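You operate a simulated robot arm through the tools that you are given. There is no shell and no other tool. Be economical: measure what you need, move in short steps, check, and stop when the job is done.

You are at the controls of a simulated robot arm. One attempt, no reset.

## Task
Vent the air tester and shut the middle and back lines.
Fine: blue button first; each line of the valve block off by its white button, its dial back to 1; the coupler stays clamped.

The check looks at the end state, three seconds after you hand in, the way a careful person would. Anything else that was tipped, shoved, dropped, spilled or broken makes it a failure.

## Robot
A 7-joint arm with a fingered hand on a trunk, on a base that drives. Base frame: it is fixed to the floor where the robot stands at the start and does not move with it; the origin is under the middle of the robot, x ahead of it, y to its left, z up; the surface under the hand at the start is at about z = 80. Lengths are in cm, angles in rad, forces in N, time in s.
With the tool pointing down near the work surface it reaches from about 32 to 72 cm from the robot's upright axis, wherever it stands. Its first joint turns from -2.897 to 2.897 rad. Places, roughly: back button of the valve block [60, -50, 80]; back dial of the valve block [60, -40, 80]; blue short pipe with a yellow cap (4x4x5 cm) [40, 50, 80]; blue tester button [60, -20, 80]; front button of the valve block [40, -50, 80]; front dial of the valve block [40, -40, 80]; green tester button [60, -10, 80]; grey short pipe with a yellow cap (4x4x5 cm) [40, 50, 80]; middle button of the valve block [50, -50, 80]; middle dial of the valve block [50, -40, 80]; press slider [60, 50, 80]; press switch [50, 30, 80]; red press button [60, 60, 90]; tester clamp [40, -20, 90]; tester dial [60, 10, 90]; tester switch [60, 20, 80]. Payload 4 kg.
Tool frame: the origin (TCP) lies between the finger pads and is the grasp point; the fingertips stand 2.6 cm ahead of it; z points along the fingers, y is the line along which they close. The gripper opens to 14.8 cm. The gripper's body begins 7.3 cm behind the TCP. The gripper is a hand of 3 fingers: y runs from the thumb to the fingers, the wrist lies at [0, 0, -23.9] in the tool frame.
Orientation is that of the tool frame in the base frame, as a unit quaternion [w, x, y, z]. With the fingers straight down and closing along the base's y, the tool's x points along the base's -x, its y along +y and its z along -z.

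## Interface
- The arm moves only by the tool jog_arm. Its arguments are lists of equal length, an entry for each row: "angular": the turn, a rotation vector about the base's x, y, z in degrees, a list of three; "dp": the shift along the base's x, y, z in cm, a list of three. In form: {"angular": [[wx, wy, wz], ...], "dp": [[tx, ty, tz], ...]}. A call has 1 to 10 rows; each row shifts and turns the commanded pose from where the row before left it. A row lasts 0.2 s, in which the tool goes at most 5 cm and 0.15 rad; a call with a longer step from one row to the next is refused whole. Where a pose cannot be reached the arm comes as near as it can. A force on the tool above 40 N (or 10 N above the force at the start of the call, whichever is more), or a blocked arm, ends the call early, and 0.2 s more pass. In this call time passes only in rows, and 0.2 s behind the last. It gives the time, the measured TCP pose, the force on the tool (base axes), the opening and the grip force at its end, in the units of the frame above (readings bear some noise), with the torque about the TCP (base axes, N m) and any sound that the robot's microphone picked up.
- Cameras (640 x 400 px; columns grow to the right, rows downward): "scene" is now at [1.13, 12.64, 151.98]; the picture's right is [-0.32, -0.95, 0.00], its down [-0.74, 0.25, -0.62] and it looks along [0.59, -0.20, -0.78] (base axes); focal length 251 px, centre (320, 200). "wrist" rides on the gripper at [6.8, -3.9, -9] in the tool frame; the picture's right is [0.50, 0.87, 0.00], its down [-0.66, 0.38, -0.65] and it looks along [-0.57, 0.33, 0.76] (tool axes); focal length 222 px, centre (320, 200). There is no depth. A picture from a camera that has moved, and an enlarged one, comes with that camera's place and axes in the base frame and with its lens.
- grab_frame(camera): a new picture of that camera. The clock stands still meanwhile.
- move_column(by): slides the trunk up (or, below 0, down) by that many cm; the arm and the scene camera ride with it, the base frame stays. It gives what a move gives, with no picture.
- roll_base(legs): drives the robot by 1 to 6 legs, each [ahead, left, turn to the left] in cm, cm and rad, along the robot's own axes; the way and the turn of a leg run together, so that a leg with both is an arc; at most 150 cm and 3.142 rad a leg. The arm and the cameras ride along, it lands a little off, and it stops where it bumps. It gives what a move gives.
- curl_fingers(finger1, finger2, thumb_bend): sets how far each is bent, from 0 (flat) to 1 (curled in); at 0.3 the hand is open as for a grip, at 0.7 the pads meet at the TCP. One left out holds its place. A second passes; each finger stops where it meets its share of the squeeze, and holds until it gets a number again. It is the only way to open and close the hand. It gives what a move gives, with no picture; readings hold the bend of each and the force on the fingers (four entries, about 0 where the hand has none), thumb and palm.
- head_to(pan, tilt): turns the head with the scene camera to pan (to the left, within 2.705 rad either way) and tilt (down, from -0.506 to 1.204), counted from straight ahead of the robot. It gives what a move gives.
- inspect(camera, box): a new picture of the part [left, top, right, bottom] of that camera's present view, enlarged. The clock stands still meanwhile.
- job_done(): hands the job in; it is judged then, once.

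Go step by step. Nothing tells you exact positions but the pictures and the camera data: compare them with the known pose of the tool, close in by small moves and look again before you grip or let go. The budget is 120 turns and 78 pictures, counting those below and the enlarged ones. Unless the task says otherwise, let go and move clear before handing in, and close with one line.

The tools are called as a command line: name --argument value ..., lists and objects as JSON in quotes. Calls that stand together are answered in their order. jog_arm: Moves the arm, as the interface text tells. Its arguments: {"type":"object","properties":{"angular":{"type":"array","items":{"type":"array","items":{"type":"number"}}},"dp":{"type":"array","items":{"type":"array","items":{"type":"number"}}}},"required":["angular","dp"]} The other tools are called the same way: move_column (by) slides the trunk up or down; curl_fingers (finger1, finger2, thumb_bend) moves the fingers one by one; roll_base (legs) drives the base; head_to (pan, tilt) turns the head that bears the scene camera; grab_frame (camera) takes a picture; inspect (camera, box) takes an enlarged picture of a part of a camera's view; job_done () hands the job in.

At the start:

```text
time_s: 0.0
position: [31.29, -24.35, 116.26]
orientation: [0.0, 0.0, 1.0, 0.0]
contact_force: [0.7, 0.2, -0.8]
ft_torque: [-0.01, 0.0, -0.01]
finger_gap: 14.81
grip_force: 0.0
shape: jaw
bend: [0.3, 0.3, 0.3]
finger forces: [0.1, 0.0, 0.1, 0.0, 0.0, 0.1]
trunk travel left (down, up): [-50.0, 9.0]
robot x, y, heading: [0.01, 0.1, -0.0]
head pan, tilt: [-0.323, 0.897]
```

scene: 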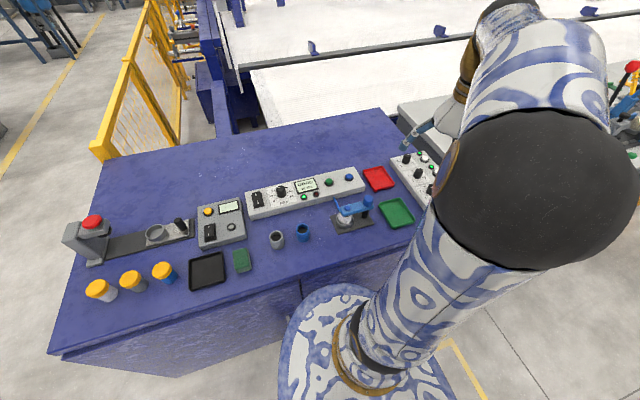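
wrist: 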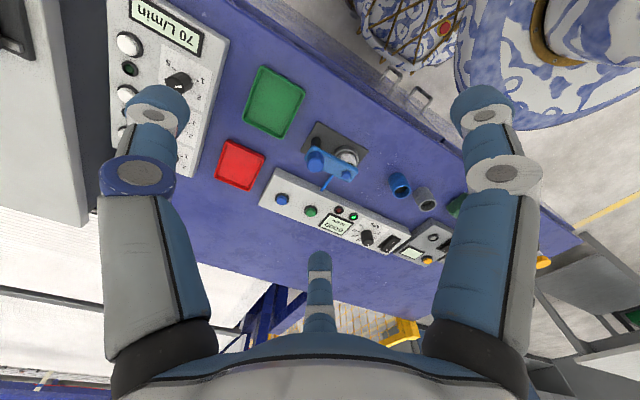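

The tester sits near the middle of the bench with the clamp in front of it, and the valve block is on the right, partly hidden by the arm. I'll look closer at both before moving.

inspect --camera "wrist" --box '[90, 0, 250, 180]'

inspect --camera "wrist" --box '[250, 120, 450, 270]'

inspect --camera "scene" --box '[230, 130, 450, 250]'

```text
2.22 times, centred on (170, 90) of wrist
camera zoom: at [24.49, -28.14, 125.27], right [-0.5, 0.87, 0.0], down [0.66, 0.38, 0.65], along [0.57, 0.33, -0.76], focal length 494 px, centre (653, 444)
```

zoom: 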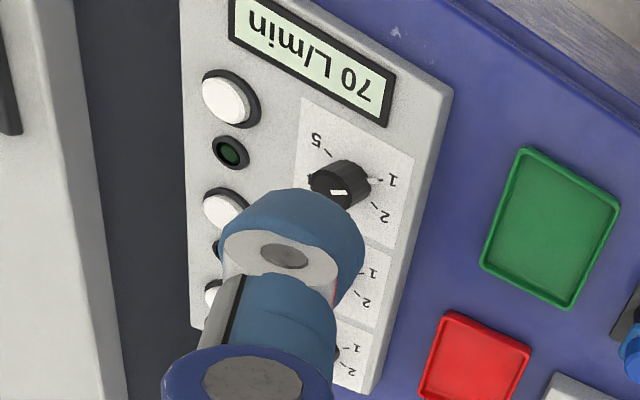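

```text
2.67 times, centred on (350, 195) of wrist
camera zoom: at [24.49, -28.14, 125.27], right [-0.5, 0.87, 0.0], down [0.66, 0.38, 0.65], along [0.57, 0.33, -0.76], focal length 592 px, centre (240, 213)
```

zoom: 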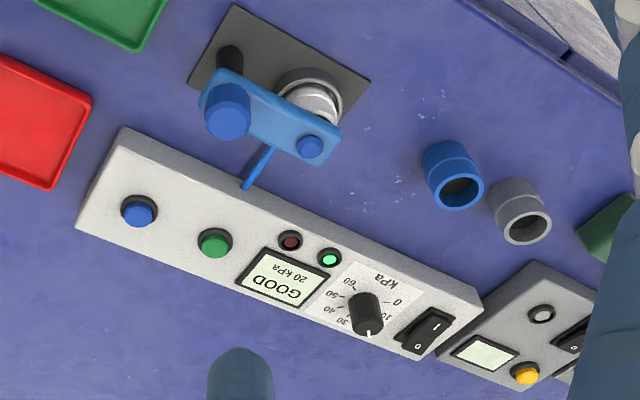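

```text
2.91 times, centred on (340, 190) of scene
camera zoom: at [1.13, 12.64, 151.98], right [-0.32, -0.95, 0.0], down [-0.74, 0.25, -0.62], along [0.59, -0.2, -0.78], focal length 729 px, centre (262, 229)
```

zoom: 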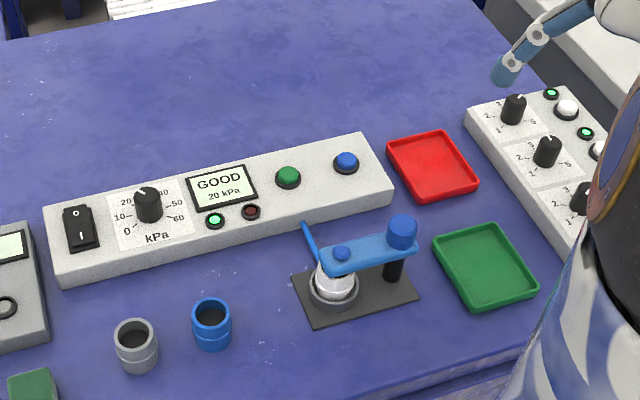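

Blue button is at about [60, -18.5, 84]. The back and middle line lights are on and the front one looks off. I'll close the fingers into a poker and move above the blue button.

curl_fingers --finger1 0.7 --finger2 0.7 --thumb_bend 0.7

jog_arm --angular '[[0, 0, 0], [0, 0, 0], [0, 0, 0], [0, 0, 0], [0, 0, 0], [0, 0, 0], [0, 0, 0], [0, 0, 0]]' --dp '[[3.6, 0.7, -2], [3.6, 0.7, -2], [3.6, 0.7, -2], [3.6, 0.7, -2], [3.6, 0.7, -2], [3.6, 0.7, -2], [3.6, 0.7, -2], [3.5, 0.9, -2]]'

grab_frame --camera "scene"

grab_frame --camera "wrist"

```text
time_s: 1.0
position: [31.21, -24.34, 116.35]
orientation: [0.0, 0.001, 1.0, 0.0]
contact_force: [0.0, -0.6, -0.8]
ft_torque: [0.0, -0.01, 0.01]
finger_gap: 0.01
grip_force: 0.1
shape: fingers
bend: [0.69, 0.69, 0.7]
finger forces: [0.0, 0.0, 0.0, 0.0, 0.1, 0.0]
trunk travel left (down, up): [-50.0, 9.0]
robot x, y, heading: [-0.14, 0.04, -0.002]
head pan, tilt: [-0.323, 0.897]
```

```text
time_s: 2.8
position: [59.83, -18.7, 100.19]
orientation: [0.0, 0.0, 1.0, -0.001]
contact_force: [0.3, 0.5, 0.9]
ft_torque: [-0.02, -0.02, -0.01]
finger_gap: 0.02
grip_force: 0.0
shape: fingers
bend: [0.69, 0.69, 0.7]
finger forces: [0.0, 0.0, 0.0, 0.0, 0.0, 0.0]
trunk travel left (down, up): [-50.0, 9.0]
robot x, y, heading: [-0.04, -0.26, -0.002]
head pan, tilt: [-0.323, 0.897]
```

```text
72 pictures are left
camera scene: at [1.19, 12.64, 151.98], right [-0.32, -0.95, 0.0], down [-0.74, 0.25, -0.62], along [0.59, -0.2, -0.78], focal length 251 px, centre (320, 200)
```

scene: 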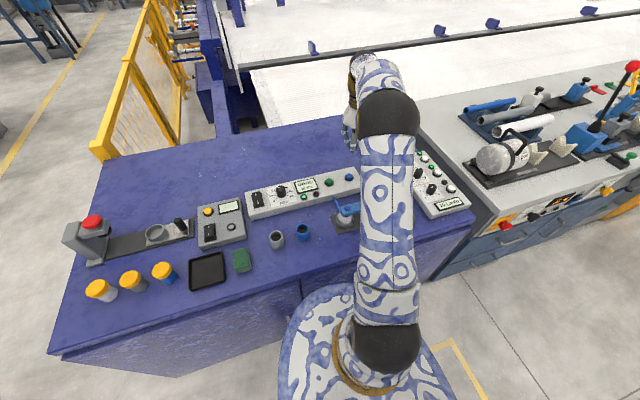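

```text
71 pictures are left
camera wrist: at [53.08, -22.41, 109.14], right [-0.5, 0.87, 0.0], down [0.66, 0.38, 0.65], along [0.57, 0.33, -0.76], focal length 222 px, centre (320, 200)
```

wrist: 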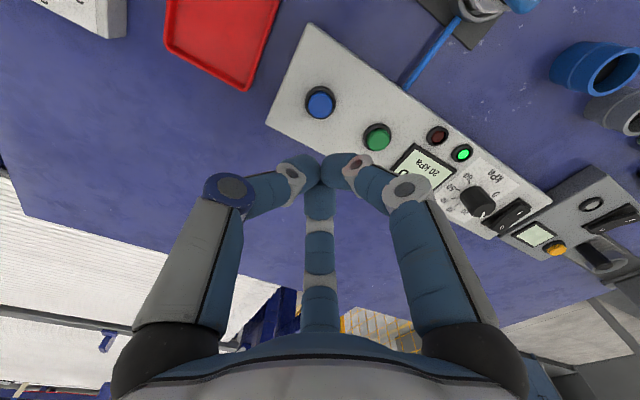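

The fingertips hang right over the blue button at about [59.8, -18.5]. I'll descend in steps.

jog_arm --angular '[[0, 0, 0], [0, 0, 0], [0, 0, 0], [0, 0, 0]]' --dp '[[0, 0.2, -4], [0, 0, -4], [0, 0, -2], [0, 0, -1]]'

grab_frame --camera "wrist"

```text
time_s: 3.8
position: [59.83, -18.36, 89.36]
orientation: [0.0, 0.0, 1.0, -0.001]
contact_force: [0.8, -0.3, 0.6]
ft_torque: [0.03, -0.01, -0.01]
finger_gap: 0.02
grip_force: 0.1
shape: fingers
bend: [0.69, 0.69, 0.7]
finger forces: [0.0, 0.0, 0.1, 0.1, 0.0, 0.0]
trunk travel left (down, up): [-50.0, 9.0]
robot x, y, heading: [0.08, 0.2, -0.0]
head pan, tilt: [-0.323, 0.897]
```

```text
70 pictures are left
camera wrist: at [53.12, -22.13, 98.37], right [-0.5, 0.87, 0.0], down [0.65, 0.38, 0.65], along [0.57, 0.33, -0.76], focal length 222 px, centre (320, 200)
```

wrist: 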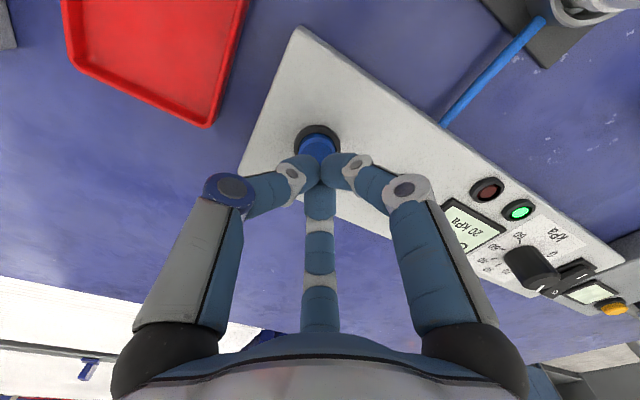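

Aligned; continuing down gently until contact.

jog_arm --angular '[[0, 0, 0], [0, 0, 0], [0, 0, 0], [0, 0, 0]]' --dp '[[0, -0.1, -1], [0, 0, -0.5], [0, 0, -0.5], [0, 0, -0.3]]'

inspect --camera "wrist" --box '[220, 80, 620, 330]'

```text
time_s: 4.8
position: [59.88, -18.26, 87.12]
orientation: [0.002, 0.001, 1.0, -0.001]
contact_force: [-2.2, 0.4, 5.7]
ft_torque: [0.03, 0.03, 0.02]
finger_gap: 0.0
grip_force: 4.2
shape: fingers
bend: [0.7, 0.7, 0.7]
finger forces: [3.7, 2.3, 0.0, 0.0, 2.8, 0.0]
trunk travel left (down, up): [-50.0, 9.0]
robot x, y, heading: [0.13, -0.11, -0.003]
head pan, tilt: [-0.323, 0.897]
heard: click
```

```text
1.60 times, centred on (420, 205) of wrist
camera zoom: at [53.15, -22.14, 96.05], right [-0.5, 0.87, 0.0], down [0.65, 0.38, 0.65], along [0.57, 0.33, -0.76], focal length 355 px, centre (160, 192)
```

zoom: 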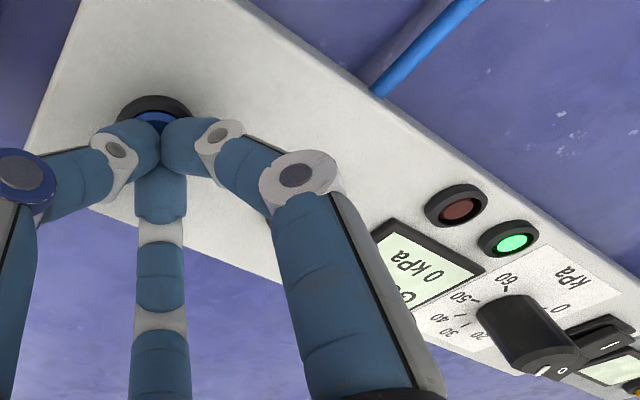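

It clicked and the display shows 0 kPa. I'll rise straight up and pull back toward the robot so I can check the tester and see the valve block.

jog_arm --angular '[[0, 0, 0], [0, 0, 0], [0, 0, 0], [0, 0, 0], [0, 0, 0], [0, 0, 0], [0, 0, 0], [0, 0, 0], [0, 0, 0], [0, 0, 0]]' --dp '[[0, 0, 3], [0, 0, 5], [0, 0, 5], [0, 0, 5], [0, 0, 5], [-4, 0, 0], [-4, 0, 0], [-4, 0, 0], [-4, 0, 0], [-4, 0, 0]]'

inspect --camera "scene" --box '[230, 140, 490, 250]'

```text
time_s: 7.0
position: [39.79, -18.4, 109.99]
orientation: [-0.001, 0.0, 1.0, 0.0]
contact_force: [0.2, 0.0, 0.4]
ft_torque: [0.0, -0.02, -0.02]
finger_gap: 0.0
grip_force: 0.2
shape: fingers
bend: [0.7, 0.7, 0.7]
finger forces: [0.1, 0.0, 0.0, 0.0, 0.1, 0.1]
trunk travel left (down, up): [-50.0, 9.0]
robot x, y, heading: [0.16, 0.19, 0.001]
head pan, tilt: [-0.323, 0.897]
```

```text
2.46 times, centred on (360, 195) of scene
camera zoom: at [1.1, 12.66, 151.98], right [-0.32, -0.95, 0.0], down [-0.74, 0.25, -0.62], along [0.59, -0.2, -0.78], focal length 617 px, centre (222, 212)
```

zoom: 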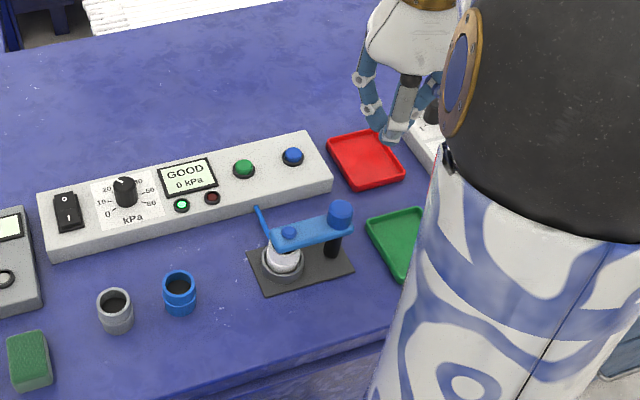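

The tester is vented: 0 kPa, with the coupler still clamped. The valve block's far corner is near the reach limit, so I'll drive sideways to the right and turn the head toward it.

roll_base --legs '[[0, -26, 0]]'

head_to --pan -0.45 --tilt 0.85

grab_frame --camera "scene"

grab_frame --camera "wrist"

```text
time_s: 8.8
position: [39.83, -44.29, 110.06]
orientation: [0.0, 0.002, 1.0, 0.0]
contact_force: [0.5, -0.1, 0.8]
ft_torque: [-0.02, -0.02, 0.0]
finger_gap: 0.01
grip_force: 0.1
shape: fingers
bend: [0.7, 0.7, 0.7]
finger forces: [0.0, 0.0, 0.1, 0.0, 0.1, 0.0]
trunk travel left (down, up): [-50.0, 9.0]
robot x, y, heading: [0.35, -25.74, -0.004]
head pan, tilt: [-0.323, 0.897]
```

```text
time_s: 9.5
position: [39.73, -44.2, 110.08]
orientation: [0.0, 0.001, 1.0, 0.0]
contact_force: [-0.1, 0.7, 0.6]
ft_torque: [0.02, -0.01, 0.0]
finger_gap: 0.02
grip_force: 0.0
shape: fingers
bend: [0.7, 0.7, 0.7]
finger forces: [0.0, 0.0, 0.0, 0.0, 0.1, 0.0]
trunk travel left (down, up): [-50.0, 9.0]
robot x, y, heading: [-0.22, -25.63, -0.001]
head pan, tilt: [-0.45, 0.85]
```

```text
67 pictures are left
camera scene: at [0.99, -14.03, 152.34], right [-0.44, -0.9, 0.0], down [-0.68, 0.33, -0.66], along [0.59, -0.29, -0.75], focal length 251 px, centre (320, 200)
```

scene: 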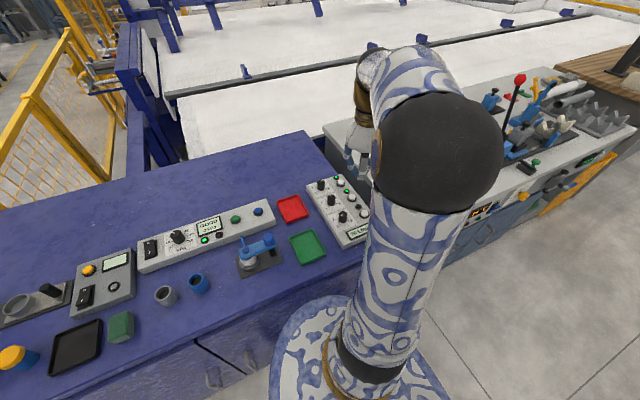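

```text
66 pictures are left
camera wrist: at [33.04, -48.07, 119.02], right [-0.5, 0.87, 0.0], down [0.66, 0.38, 0.65], along [0.57, 0.33, -0.76], focal length 222 px, centre (320, 200)
```

wrist: 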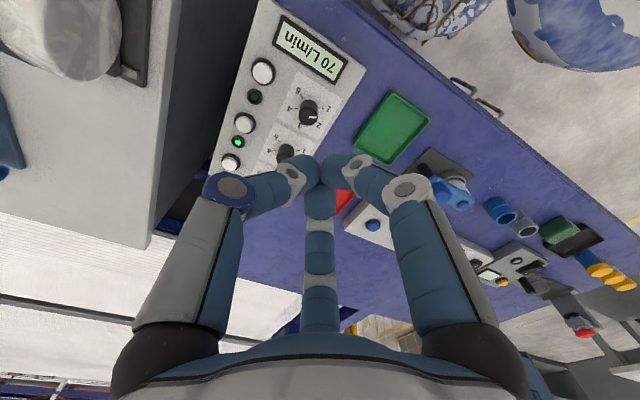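

The base moved cleanly and the valve block is now in view. I'll enlarge it in both cameras.

inspect --camera "scene" --box '[280, 160, 380, 250]'

inspect --camera "wrist" --box '[200, 10, 360, 190]'

```text
4.44 times, centred on (330, 205) of scene
camera zoom: at [0.99, -14.03, 152.34], right [-0.44, -0.9, 0.0], down [-0.68, 0.33, -0.66], along [0.59, -0.29, -0.75], focal length 1114 px, centre (276, 178)
```

zoom: 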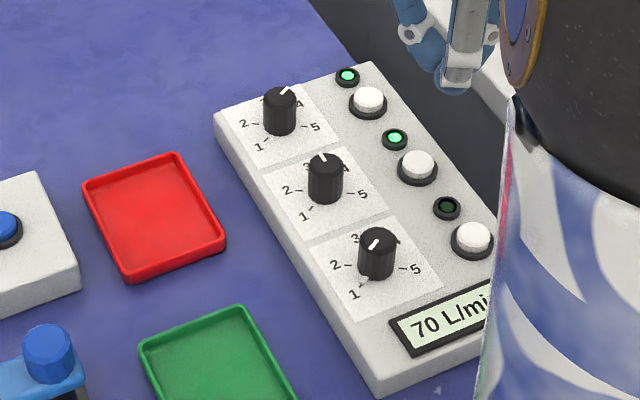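

```text
2.22 times, centred on (280, 100) of wrist
camera zoom: at [33.04, -48.07, 119.02], right [-0.5, 0.87, 0.0], down [0.66, 0.38, 0.65], along [0.57, 0.33, -0.76], focal length 494 px, centre (409, 422)
```

zoom: 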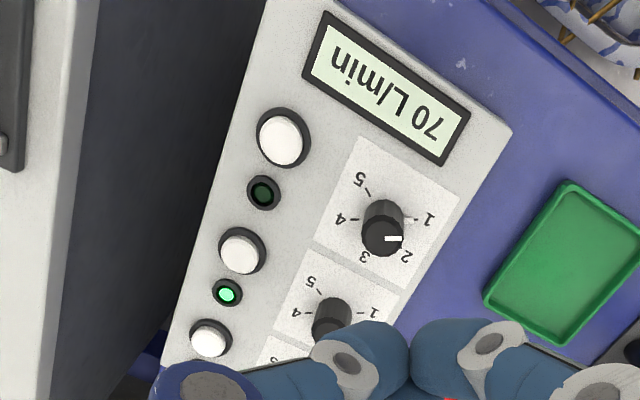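

Reading the block: 1 is on the left-front, 3 points away from me and 5 is on the right. The middle line is on with its dial at 3, the back line is on at 4, and the front line is off. The middle button is at about [50.5, -51.3], so I'll move over it.

jog_arm --angular '[[0, 0, 0], [0, 0, 0], [0, 0, 0], [0, 0, 0], [0, 0, 0], [0, 0, 0], [0, 0, 0]]' --dp '[[3.6, -2.4, 0], [3.6, -2.4, 0], [3.6, -2.3, 0], [0, 0, -5], [0, 0, -5], [0, 0, -5], [0, 0, -4]]'

grab_frame --camera "wrist"

grab_frame --camera "scene"

```text
time_s: 11.1
position: [50.43, -51.39, 90.7]
orientation: [0.0, 0.002, 1.0, -0.001]
contact_force: [-0.1, 0.2, -0.9]
ft_torque: [0.0, -0.01, -0.03]
finger_gap: 0.0
grip_force: 0.0
shape: fingers
bend: [0.7, 0.7, 0.7]
finger forces: [0.0, 0.1, 0.1, 0.0, 0.0, 0.0]
trunk travel left (down, up): [-50.0, 9.0]
robot x, y, heading: [0.11, -25.47, -0.003]
head pan, tilt: [-0.45, 0.85]
```

```text
63 pictures are left
camera wrist: at [43.55, -55.26, 99.75], right [-0.5, 0.87, 0.0], down [0.66, 0.38, 0.65], along [0.57, 0.32, -0.76], focal length 222 px, centre (320, 200)
```

wrist: 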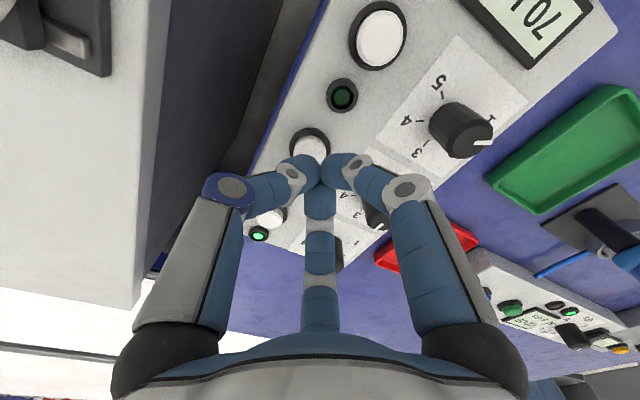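

```text
62 pictures are left
camera scene: at [1.01, -14.05, 152.35], right [-0.44, -0.9, 0.0], down [-0.68, 0.33, -0.66], along [0.59, -0.29, -0.75], focal length 251 px, centre (320, 200)
```

scene: 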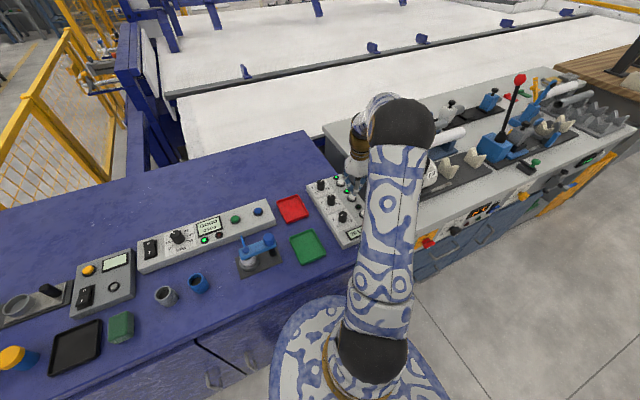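

The tips are nearly over the middle button, about 0.5 cm too far left. I'll shift slightly and press.

jog_arm --angular '[[0, 0, 0], [0, 0, 0], [0, 0, 0], [0, 0, 0], [0, 0, 0], [0, 0, 0]]' --dp '[[0.1, -0.4, -1], [0, 0, -1], [0, 0, -0.5], [0, 0, -0.4], [0, 0, -0.4], [0, 0, -0.2]]'

inspect --camera "scene" --box '[280, 150, 400, 250]'

```text
time_s: 12.5
position: [50.63, -51.68, 87.58]
orientation: [0.0, 0.002, 1.0, 0.0]
contact_force: [1.0, 0.3, 0.3]
ft_torque: [0.0, -0.01, -0.02]
finger_gap: 0.0
grip_force: 0.2
shape: fingers
bend: [0.7, 0.7, 0.7]
finger forces: [0.2, 0.0, 0.0, 0.0, 0.0, 0.0]
trunk travel left (down, up): [-50.0, 9.0]
robot x, y, heading: [-0.01, -25.49, 0.002]
head pan, tilt: [-0.45, 0.85]
```

```text
4.00 times, centred on (340, 200) of scene
camera zoom: at [1.0, -14.04, 152.34], right [-0.44, -0.9, 0.0], down [-0.68, 0.33, -0.66], along [0.59, -0.29, -0.75], focal length 1003 px, centre (240, 200)
```

zoom: 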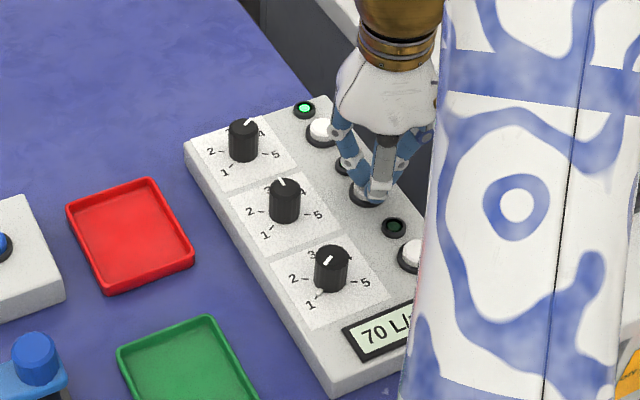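

No contact yet, so I'll continue down in small steps.

jog_arm --angular '[[0, 0, 0], [0, 0, 0]]' --dp '[[0, 0, -0.3], [0, 0, -0.3]]'

```text
time_s: 13.1
position: [50.72, -51.85, 87.02]
orientation: [-0.001, 0.002, 1.0, 0.001]
contact_force: [0.4, 0.0, 0.5]
ft_torque: [-0.01, 0.01, -0.03]
finger_gap: 0.02
grip_force: 1.1
shape: fingers
bend: [0.7, 0.7, 0.7]
finger forces: [0.0, 1.2, 0.0, 0.1, 0.0, 0.0]
trunk travel left (down, up): [-50.0, 9.0]
robot x, y, heading: [-0.07, -25.61, -0.008]
head pan, tilt: [-0.45, 0.85]
```

jog_arm --angular '[[0, 0, 0], [0, 0, 0]]' --dp '[[0, 0, -0.2], [0, 0, -0.2]]'

```text
time_s: 13.7
position: [50.83, -51.71, 86.55]
orientation: [-0.001, 0.002, 1.0, -0.001]
contact_force: [-0.4, 0.6, 3.5]
ft_torque: [-0.03, -0.02, 0.0]
finger_gap: 0.03
grip_force: 2.3
shape: fingers
bend: [0.7, 0.7, 0.7]
finger forces: [0.1, 2.2, 0.1, 0.1, 2.7, 0.0]
trunk travel left (down, up): [-50.0, 9.0]
robot x, y, heading: [-0.16, -25.79, -0.004]
head pan, tilt: [-0.45, 0.85]
heard: click
```

The button clicked. I'll lift and check the light.

jog_arm --angular '[[0, 0, 0], [0, 0, 0], [0, 0, 0]]' --dp '[[0, 0, 3], [0, 0, 4], [0, 0, 4]]'

inspect --camera "scene" --box '[280, 150, 400, 250]'

grab_frame --camera "wrist"

```text
time_s: 14.5
position: [50.85, -51.94, 97.47]
orientation: [0.0, 0.001, 1.0, 0.0]
contact_force: [0.4, -0.2, 0.1]
ft_torque: [-0.01, -0.02, 0.01]
finger_gap: 0.0
grip_force: 0.1
shape: fingers
bend: [0.7, 0.7, 0.7]
finger forces: [0.1, 0.0, 0.1, 0.0, 0.1, 0.1]
trunk travel left (down, up): [-50.0, 9.0]
robot x, y, heading: [-0.21, -25.33, -0.001]
head pan, tilt: [-0.45, 0.85]
```

```text
4.00 times, centred on (340, 200) of scene
camera zoom: at [0.99, -14.04, 152.34], right [-0.44, -0.9, 0.0], down [-0.68, 0.33, -0.66], along [0.59, -0.29, -0.75], focal length 1003 px, centre (240, 200)
```

zoom: 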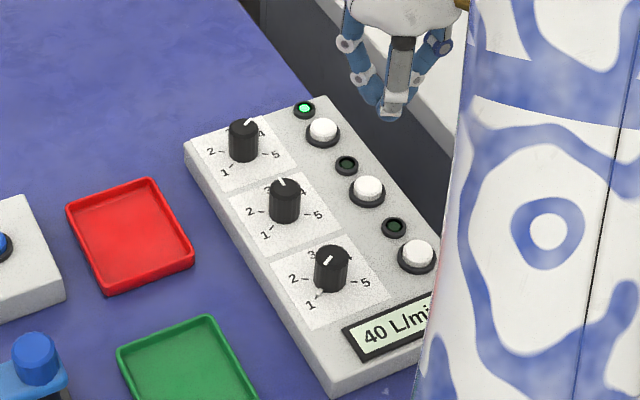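

```text
59 pictures are left
camera wrist: at [44.15, -55.78, 106.39], right [-0.5, 0.87, 0.0], down [0.66, 0.38, 0.65], along [0.57, 0.33, -0.76], focal length 222 px, centre (320, 200)
```

wrist: 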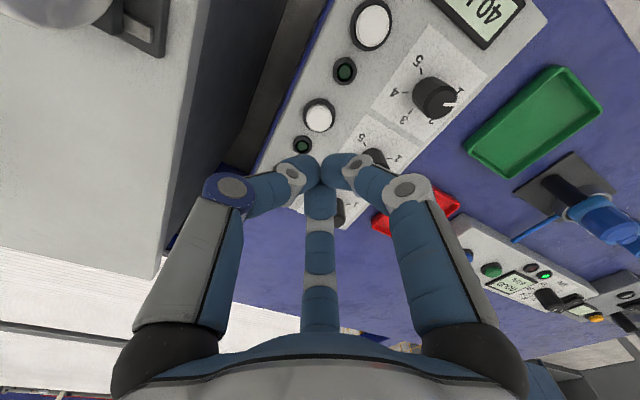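

The middle light is off and the flow fell from 70 to 40 L/min. The back button is next, at about [58.8, -51.7].

jog_arm --angular '[[0, 0, 0], [0, 0, 0], [0, 0, 0], [0, 0, 0]]' --dp '[[4.0, 0.1, 0], [4.0, 0.1, 0], [0, 0, -4], [0, 0, -3]]'

grab_frame --camera "wrist"

```text
time_s: 15.5
position: [58.42, -51.67, 90.81]
orientation: [0.0, 0.001, 1.0, -0.002]
contact_force: [0.8, -0.5, 0.2]
ft_torque: [0.02, 0.01, -0.03]
finger_gap: 0.0
grip_force: 0.1
shape: fingers
bend: [0.7, 0.7, 0.7]
finger forces: [0.1, 0.1, 0.1, 0.1, 0.0, 0.0]
trunk travel left (down, up): [-50.0, 9.0]
robot x, y, heading: [0.23, -25.58, 0.0]
head pan, tilt: [-0.45, 0.85]
```

```text
58 pictures are left
camera wrist: at [51.79, -55.43, 99.67], right [-0.5, 0.87, 0.0], down [0.66, 0.38, 0.65], along [0.57, 0.32, -0.76], focal length 222 px, centre (320, 200)
```

wrist: 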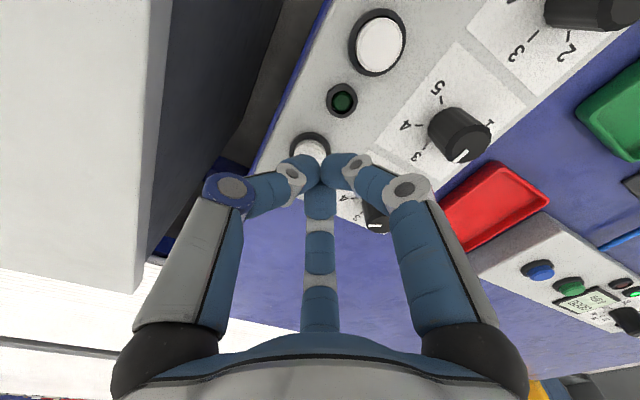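

It sits in the same place relative to the hand as the middle button did, so I'll shift a little and press.

jog_arm --angular '[[0, 0, 0], [0, 0, 0], [0, 0, 0], [0, 0, 0], [0, 0, 0], [0, 0, 0], [0, 0, 0]]' --dp '[[0.1, -0.3, -1], [0, 0, -1], [0, 0, -0.8], [0, 0, -0.6], [0, 0, -0.3], [0, 0, -0.3], [0, 0, -0.2]]'

```text
time_s: 17.1
position: [58.82, -51.77, 86.42]
orientation: [0.001, 0.001, 1.0, 0.0]
contact_force: [2.0, 1.0, 7.8]
ft_torque: [0.04, -0.13, -0.03]
finger_gap: 0.01
grip_force: 4.2
shape: fingers
bend: [0.7, 0.71, 0.7]
finger forces: [0.0, 8.6, 0.0, 0.0, 0.1, 0.1]
trunk travel left (down, up): [-50.0, 9.0]
robot x, y, heading: [-0.15, -25.72, -0.002]
head pan, tilt: [-0.45, 0.85]
heard: click
```

It clicked. I'll lift and check.

jog_arm --angular '[[0, 0, 0], [0, 0, 0], [0, 0, 0], [0, 0, 0]]' --dp '[[0, 0, 3], [0, 0, 5], [0, 0, 5], [0, 0, 5]]'

inspect --camera "scene" --box '[280, 150, 400, 250]'

```text
time_s: 18.1
position: [58.66, -51.99, 104.19]
orientation: [-0.001, 0.0, 1.0, 0.0]
contact_force: [0.0, 0.2, -0.2]
ft_torque: [0.0, 0.01, -0.01]
finger_gap: 0.0
grip_force: 0.0
shape: fingers
bend: [0.7, 0.7, 0.7]
finger forces: [0.1, 0.0, 0.0, 0.0, 0.1, 0.1]
trunk travel left (down, up): [-50.0, 9.0]
robot x, y, heading: [-0.22, -25.61, 0.0]
head pan, tilt: [-0.45, 0.85]
```

```text
4.00 times, centred on (340, 200) of scene
camera zoom: at [1.0, -14.04, 152.34], right [-0.44, -0.9, 0.0], down [-0.68, 0.33, -0.66], along [0.59, -0.29, -0.75], focal length 1003 px, centre (240, 200)
```

zoom: 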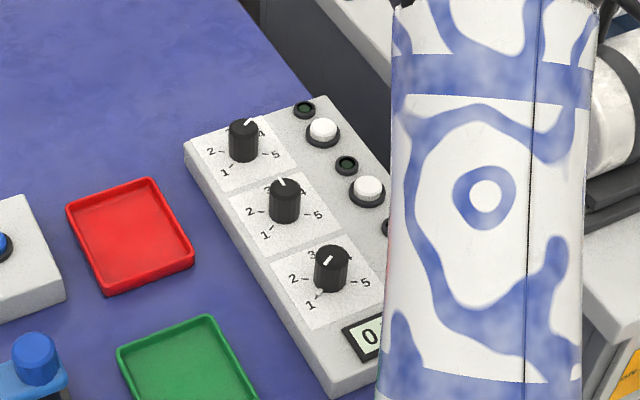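

Both lights are off and the display reads 0. Next is the middle dial at about [52.5, -43.7]. I'll move above it, pre-rotate the hand by -60°, and open the fingers partway.

jog_arm --angular '[[0, 0, -8.5], [0, 0, -8.5], [0, 0, -8.5], [0, 0, -8.5], [0, 0, -8.5], [0, 0, -8.5], [0, 0, -8.5]]' --dp '[[-2, 2.7, 0], [-2, 2.8, 0], [-2.1, 2.7, 0], [0, 0, -2], [0, 0, -2], [0, 0, -2], [0, 0, 0]]'

curl_fingers --finger1 0.54 --finger2 0.54 --thumb_bend 0.54

grab_frame --camera "wrist"

inspect --camera "scene" --box '[280, 130, 400, 250]'

```text
time_s: 19.7
position: [52.7, -43.69, 98.31]
orientation: [0.0, 0.498, 0.867, 0.0]
contact_force: [0.9, 0.0, -1.0]
ft_torque: [0.0, 0.01, -0.04]
finger_gap: 0.02
grip_force: 0.0
shape: fingers
bend: [0.7, 0.7, 0.7]
finger forces: [0.0, 0.0, 0.0, 0.1, 0.0, 0.1]
trunk travel left (down, up): [-50.0, 9.0]
robot x, y, heading: [-0.16, -25.49, -0.005]
head pan, tilt: [-0.45, 0.85]
```

```text
time_s: 20.7
position: [52.67, -43.81, 98.26]
orientation: [0.0, 0.497, 0.868, 0.0]
contact_force: [-0.9, -0.6, 0.3]
ft_torque: [-0.01, -0.03, -0.02]
finger_gap: 4.85
grip_force: 0.1
shape: fingers
bend: [0.54, 0.54, 0.54]
finger forces: [0.1, 0.0, 0.0, 0.0, 0.0, 0.0]
trunk travel left (down, up): [-50.0, 9.0]
robot x, y, heading: [-0.15, -25.7, 0.004]
head pan, tilt: [-0.45, 0.85]
```

```text
56 pictures are left
camera wrist: at [45.9, -39.81, 107.26], right [0.49, 0.87, 0.0], down [0.66, -0.37, 0.65], along [0.57, -0.32, -0.76], focal length 222 px, centre (320, 200)
```

wrist: 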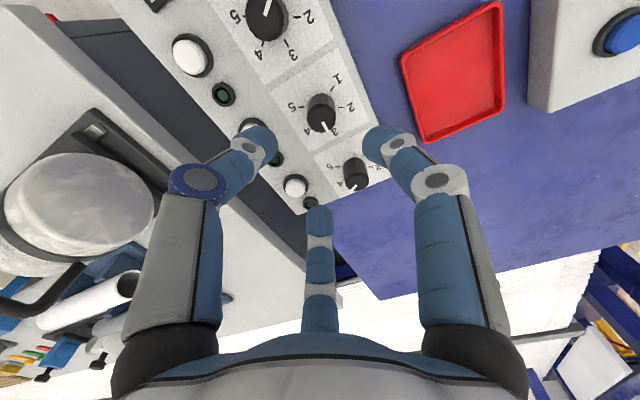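

```text
3.33 times, centred on (340, 190) of scene
camera zoom: at [1.0, -14.04, 152.34], right [-0.44, -0.9, 0.0], down [-0.68, 0.33, -0.66], along [0.59, -0.29, -0.75], focal length 836 px, centre (253, 233)
```

zoom: 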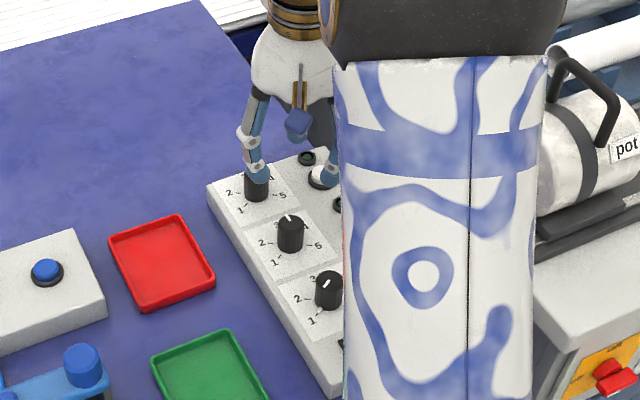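

The knob is centred under the open fingers, at about [52.8, -43.6]. I'll descend partway and recheck.

jog_arm --angular '[[0, 0, 0], [0, 0, 0], [0, 0, 0]]' --dp '[[0.1, 0.2, -4], [0, 0, -3], [0, 0, -2]]'

grab_frame --camera "wrist"

inspect --camera "scene" --box '[280, 150, 380, 250]'

```text
time_s: 21.5
position: [52.87, -43.33, 89.46]
orientation: [0.001, 0.497, 0.868, 0.0]
contact_force: [0.0, 1.5, 0.1]
ft_torque: [-0.01, -0.01, -0.03]
finger_gap: 4.85
grip_force: 0.0
shape: fingers
bend: [0.54, 0.54, 0.54]
finger forces: [0.0, 0.0, 0.1, 0.1, 0.0, 0.0]
trunk travel left (down, up): [-50.0, 9.0]
robot x, y, heading: [-0.07, -25.77, -0.005]
head pan, tilt: [-0.45, 0.85]
```

```text
54 pictures are left
camera wrist: at [46.07, -39.45, 98.4], right [0.49, 0.87, 0.0], down [0.66, -0.37, 0.65], along [0.57, -0.32, -0.76], focal length 222 px, centre (320, 200)
```

wrist: 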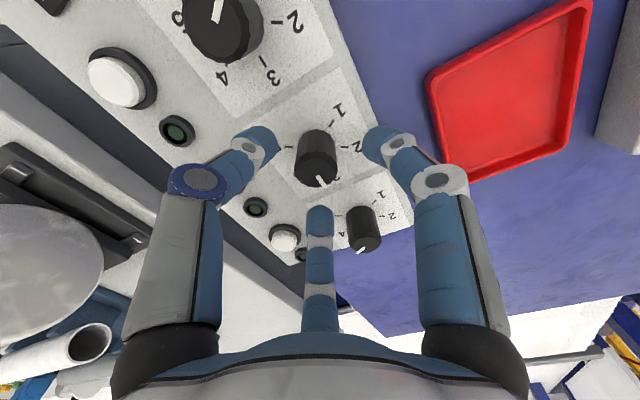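

```text
4.00 times, centred on (330, 200) of scene
camera zoom: at [1.0, -14.04, 152.34], right [-0.44, -0.9, 0.0], down [-0.68, 0.33, -0.66], along [0.59, -0.29, -0.75], focal length 1003 px, centre (280, 200)
```

zoom: 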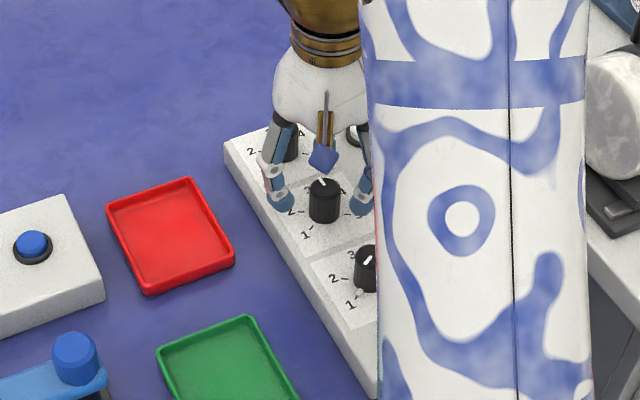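

Centred well, with the fingers clear of the neighbouring dials. I'll go down around the knob.

jog_arm --angular '[[0, 0, 0], [0, 0, 0], [0, 0, 0]]' --dp '[[0, -0.1, -1.5], [0, 0, -1], [0, 0, -0.5]]'

inspect --camera "wrist" --box '[200, 80, 440, 260]'

```text
time_s: 22.3
position: [52.76, -43.4, 86.47]
orientation: [-0.001, 0.497, 0.868, -0.001]
contact_force: [-0.8, -0.3, 0.2]
ft_torque: [-0.04, 0.0, 0.0]
finger_gap: 4.83
grip_force: 0.0
shape: fingers
bend: [0.54, 0.54, 0.54]
finger forces: [0.0, 0.1, 0.1, 0.1, 0.0, 0.0]
trunk travel left (down, up): [-50.0, 9.0]
robot x, y, heading: [-0.1, -25.45, -0.006]
head pan, tilt: [-0.45, 0.85]
```

```text
2.22 times, centred on (320, 170) of wrist
camera zoom: at [45.98, -39.53, 95.42], right [0.49, 0.87, 0.0], down [0.66, -0.37, 0.65], along [0.57, -0.32, -0.76], focal length 494 px, centre (320, 267)
```

zoom: 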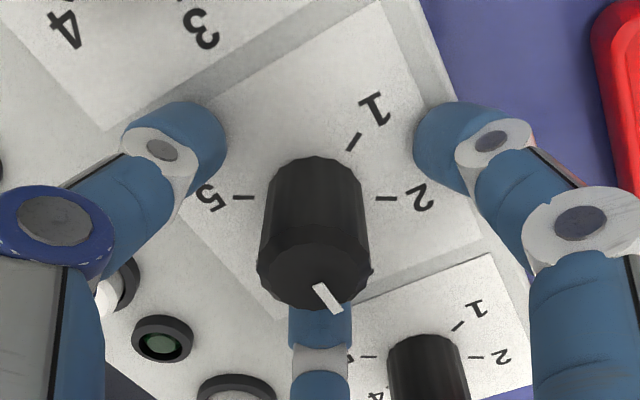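

The fingers surround the knob without touching anything. I'll close them on it.

curl_fingers --finger1 0.66 --finger2 0.66 --thumb_bend 0.66

inspect --camera "wrist" --box '[200, 80, 440, 260]'

```text
time_s: 23.3
position: [52.78, -43.48, 86.44]
orientation: [0.0, 0.497, 0.868, 0.0]
contact_force: [-0.7, -2.1, -2.1]
ft_torque: [-0.04, 0.0, -0.02]
finger_gap: 1.77
grip_force: 4.2
shape: fingers
bend: [0.64, 0.62, 0.64]
finger forces: [1.5, 3.1, 0.0, 0.1, 3.5, 0.0]
trunk travel left (down, up): [-50.0, 9.0]
robot x, y, heading: [0.23, -25.93, -0.005]
head pan, tilt: [-0.45, 0.85]
```

```text
2.22 times, centred on (320, 170) of wrist
camera zoom: at [45.99, -39.55, 95.43], right [0.49, 0.87, 0.0], down [0.66, -0.37, 0.65], along [0.57, -0.32, -0.76], focal length 494 px, centre (320, 267)
```

zoom: 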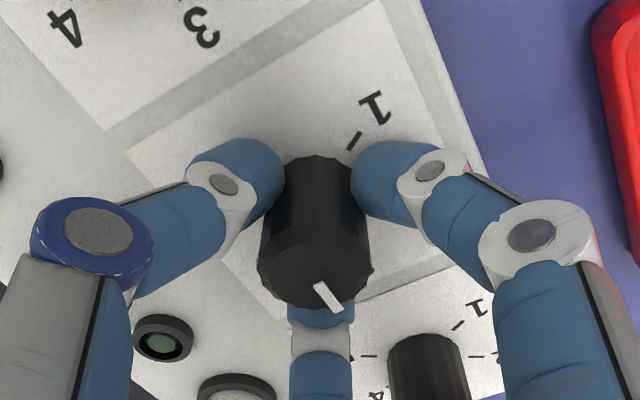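

All three fingers hold the knob. I'll turn it counter-clockwise toward 1 in a first batch and check.

jog_arm --angular '[[0, 0, 7], [0, 0, 8], [0, 0, 8], [0, 0, 8], [0, 0, 8], [0, 0, 8]]' --dp '[[0, 0, 0], [0, 0, 0], [0, 0, 0], [0, 0, 0], [0, 0, 0], [0, 0, 0]]'

inspect --camera "wrist" --box '[200, 80, 440, 260]'

```text
time_s: 24.7
position: [52.73, -43.51, 86.33]
orientation: [0.0, 0.109, 0.994, 0.0]
contact_force: [-2.2, -2.7, 2.8]
ft_torque: [-0.1, 0.07, -0.02]
finger_gap: 1.81
grip_force: 4.3
shape: fingers
bend: [0.64, 0.63, 0.64]
finger forces: [2.1, 2.7, 0.0, 0.0, 5.4, 0.0]
trunk travel left (down, up): [-50.0, 9.0]
robot x, y, heading: [0.11, -25.5, -0.001]
head pan, tilt: [-0.45, 0.85]
```

```text
2.22 times, centred on (320, 170) of wrist
camera zoom: at [45.3, -45.84, 95.35], right [-0.3, 0.95, 0.0], down [0.72, 0.23, 0.65], along [0.62, 0.2, -0.76], focal length 494 px, centre (320, 267)
```

zoom: 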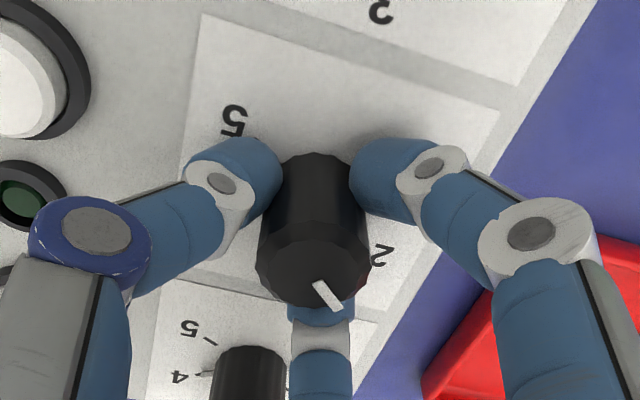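

The knob follows the hand without slip: 47° so far. Continuing.

jog_arm --angular '[[0, 0, 8], [0, 0, 8], [0, 0, 8], [0, 0, 8], [0, 0, 8], [0, 0, 8], [0, 0, 6]]' --dp '[[0, 0, 0], [0, 0, 0], [0, 0, 0], [0, 0, 0], [0, 0, 0], [0, 0, 0], [0, 0, 0]]'

inspect --camera "wrist" --box '[200, 80, 440, 260]'

```text
time_s: 26.3
position: [52.83, -43.51, 86.25]
orientation: [0.0, -0.352, 0.936, -0.001]
contact_force: [-1.3, -7.5, 5.8]
ft_torque: [-0.17, 0.02, 0.0]
finger_gap: 1.89
grip_force: 6.2
shape: fingers
bend: [0.64, 0.64, 0.64]
finger forces: [3.9, 2.2, 0.1, 0.0, 6.3, 0.0]
trunk travel left (down, up): [-50.0, 9.0]
robot x, y, heading: [-0.11, -25.6, -0.001]
head pan, tilt: [-0.45, 0.85]
```

```text
2.22 times, centred on (320, 170) of wrist
camera zoom: at [50.33, -50.85, 95.23], right [-0.95, 0.32, 0.0], down [0.24, 0.72, 0.65], along [0.21, 0.62, -0.76], focal length 494 px, centre (320, 267)
```

zoom: 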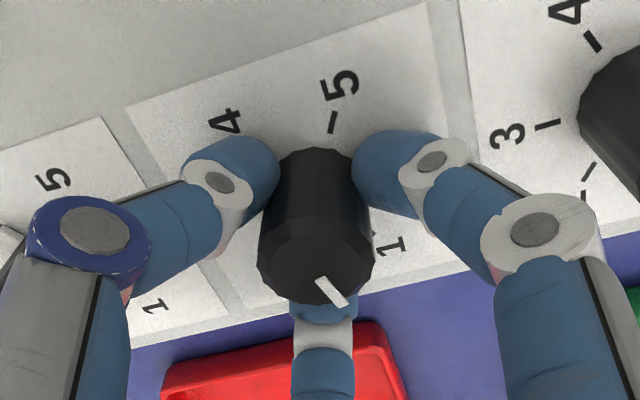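

101° turned and the mark is nearly at 1. I'll add another 12° while watching for a stop.

jog_arm --angular '[[0, 0, 6], [0, 0, 6]]' --dp '[[0, 0, 0], [0, 0, 0]]'

inspect --camera "wrist" --box '[200, 80, 440, 260]'

```text
time_s: 26.9
position: [52.85, -43.45, 86.24]
orientation: [0.0, -0.45, 0.893, -0.001]
contact_force: [0.0, -5.2, 2.6]
ft_torque: [-0.12, 0.07, 0.05]
finger_gap: 1.91
grip_force: 5.1
shape: fingers
bend: [0.63, 0.64, 0.64]
finger forces: [3.9, 2.2, 0.0, 0.1, 4.4, 0.0]
trunk travel left (down, up): [-50.0, 9.0]
robot x, y, heading: [-0.06, -25.76, -0.005]
head pan, tilt: [-0.45, 0.85]
```

```text
2.22 times, centred on (320, 170) of wrist
camera zoom: at [51.94, -51.23, 95.27], right [-0.99, 0.11, 0.0], down [0.09, 0.75, 0.65], along [0.08, 0.65, -0.76], focal length 494 px, centre (320, 267)
```

zoom: 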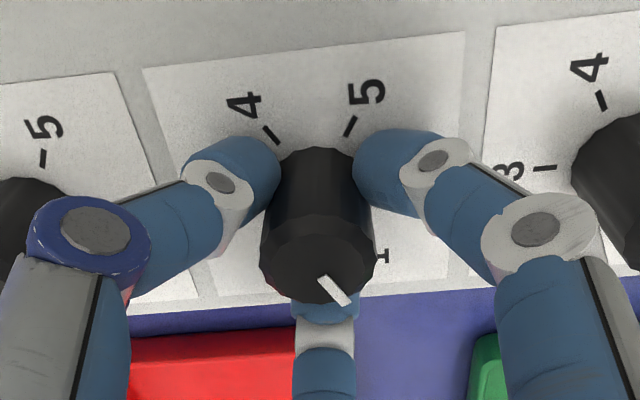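

The mark points at about 115–118°, right where 1 is. I'll release and lift to check.

curl_fingers --finger1 0.54 --finger2 0.54 --thumb_bend 0.54

jog_arm --angular '[[0, 0, 0], [0, 0, 0], [0, 0, 0], [0, 0, 0]]' --dp '[[0, 0, 3], [0, 0, 4], [0, 0, 4], [0, 0, 3]]'

inspect --camera "scene" --box '[290, 160, 380, 250]'

grab_frame --camera "wrist"

```text
time_s: 27.9
position: [52.71, -43.49, 86.4]
orientation: [0.0, -0.449, 0.894, -0.001]
contact_force: [0.8, 0.3, 13.9]
ft_torque: [0.3, 0.02, -0.01]
finger_gap: 4.61
grip_force: 6.9
shape: fingers
bend: [0.55, 0.55, 0.54]
finger forces: [3.5, 8.9, 0.1, 0.0, 2.1, 0.0]
trunk travel left (down, up): [-50.0, 9.0]
robot x, y, heading: [-0.1, -25.75, 0.001]
head pan, tilt: [-0.45, 0.85]
```

```text
time_s: 28.9
position: [52.77, -43.28, 100.18]
orientation: [0.0, -0.448, 0.894, 0.0]
contact_force: [0.3, -0.7, -0.7]
ft_torque: [-0.02, 0.01, -0.01]
finger_gap: 4.87
grip_force: 0.0
shape: fingers
bend: [0.54, 0.54, 0.54]
finger forces: [0.0, 0.0, 0.0, 0.0, 0.0, 0.0]
trunk travel left (down, up): [-50.0, 9.0]
robot x, y, heading: [-0.21, -25.6, -0.004]
head pan, tilt: [-0.45, 0.85]
```

```text
4.44 times, centred on (335, 205) of scene
camera zoom: at [0.99, -14.03, 152.34], right [-0.44, -0.9, 0.0], down [-0.68, 0.33, -0.66], along [0.59, -0.29, -0.75], focal length 1114 px, centre (253, 178)
```

zoom: 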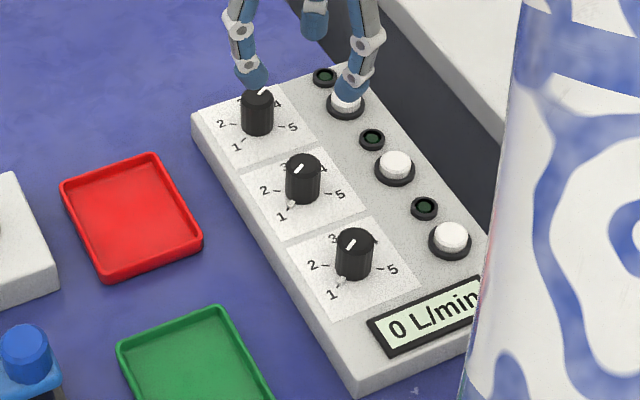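

```text
46 pictures are left
camera wrist: at [51.9, -51.05, 109.12], right [-0.99, 0.12, 0.0], down [0.09, 0.75, 0.65], along [0.07, 0.65, -0.76], focal length 222 px, centre (320, 200)
```

wrist: 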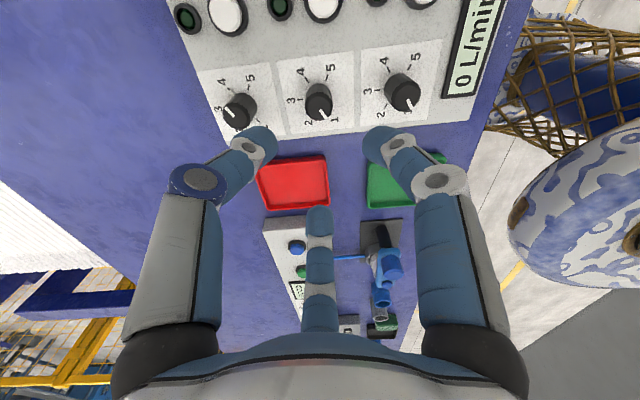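

The middle dial now sits at 1, parallel to the front dial. I'll take a closer look at all three, especially the back dial's mark.

inspect --camera "wrist" --box '[180, 40, 440, 150]'

inspect --camera "scene" --box '[315, 170, 365, 230]'

```text
2.46 times, centred on (310, 95) of wrist
camera zoom: at [51.9, -51.05, 109.12], right [-0.99, 0.12, 0.0], down [0.09, 0.75, 0.65], along [0.07, 0.65, -0.76], focal length 547 px, centre (345, 458)
```

zoom: 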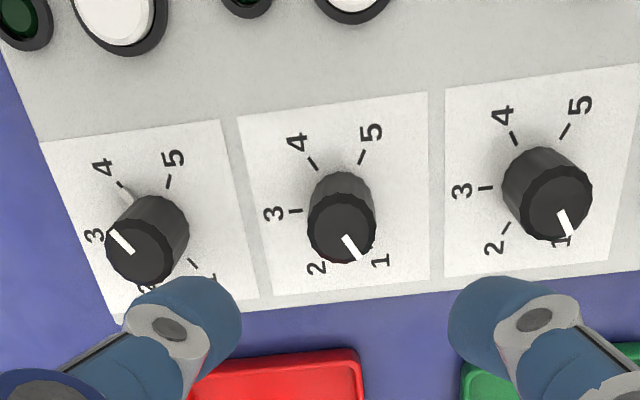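

```text
6.67 times, centred on (340, 200) of scene
camera zoom: at [0.99, -14.03, 152.34], right [-0.44, -0.9, 0.0], down [-0.68, 0.33, -0.66], along [0.59, -0.29, -0.75], focal length 1671 px, centre (187, 200)
```

zoom: 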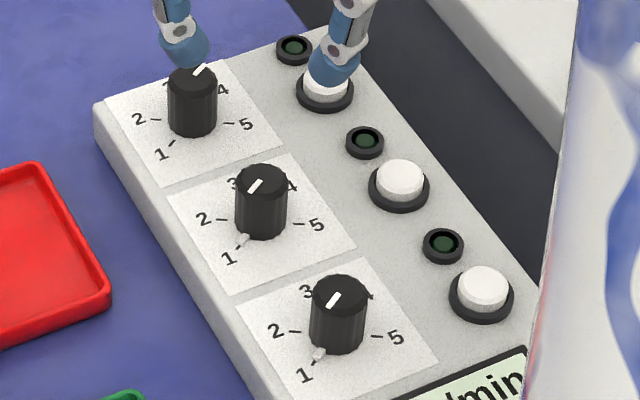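

The middle dial is on 1, matching the front dial, and the back dial still points at 4. I'll rotate the hand back and move over the back dial at about [61, -43.6].

jog_arm --angular '[[0, 0, -8.3], [0, 0, -8.3], [0, 0, -8.3], [0, 0, -8.3], [0, 0, -8.3], [0, 0, -8.3], [0, 0, -8.3]]' --dp '[[2.8, -0.1, 0], [2.8, -0.1, 0], [2.6, -0.1, 0], [0, 0, 0], [0, 0, 0], [0, 0, 0], [0, 0, 0]]'

jog_arm --angular '[[0, 0, -8.3], [0, 0, -8.3], [0, 0, -8.3], [0, 0, -8.3], [0, 0, -8.3], [0, 0, -8.3], [0, 0, -5]]' --dp '[[0, 0, 0], [0, 0, -2], [0, 0, -2], [0, 0, -2], [0, 0, -2], [0, 0, -1], [0, 0, -1]]'

grab_frame --camera "wrist"

```text
time_s: 30.5
position: [60.93, -43.89, 100.2]
orientation: [0.0, 0.043, 0.999, -0.001]
contact_force: [-1.1, 0.5, 0.0]
ft_torque: [0.0, -0.02, 0.0]
finger_gap: 4.86
grip_force: 0.0
shape: fingers
bend: [0.54, 0.54, 0.54]
finger forces: [0.0, 0.0, 0.0, 0.0, 0.1, 0.0]
trunk travel left (down, up): [-50.0, 9.0]
robot x, y, heading: [-0.05, -25.6, -0.005]
head pan, tilt: [-0.45, 0.85]
```

```text
time_s: 32.1
position: [61.03, -43.97, 89.97]
orientation: [-0.001, 0.498, 0.867, 0.0]
contact_force: [0.1, 0.3, -0.7]
ft_torque: [0.01, 0.0, 0.02]
finger_gap: 4.83
grip_force: 0.0
shape: fingers
bend: [0.54, 0.54, 0.54]
finger forces: [0.0, 0.0, 0.0, 0.0, 0.0, 0.1]
trunk travel left (down, up): [-50.0, 9.0]
robot x, y, heading: [0.01, -25.78, -0.002]
head pan, tilt: [-0.45, 0.85]
```

```text
43 pictures are left
camera wrist: at [54.26, -40.1, 99.11], right [0.5, 0.87, 0.0], down [0.66, -0.37, 0.65], along [0.57, -0.32, -0.76], focal length 222 px, centre (320, 200)
```

wrist: 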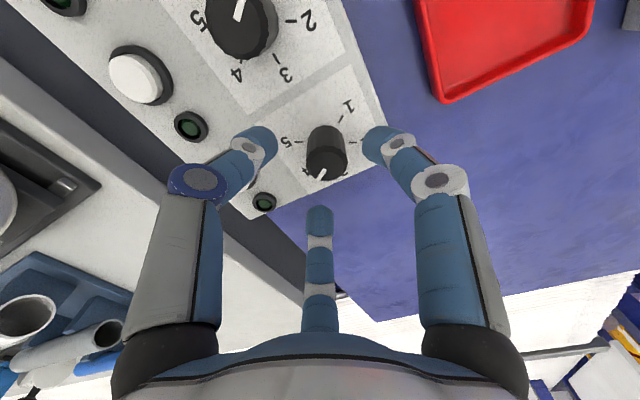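

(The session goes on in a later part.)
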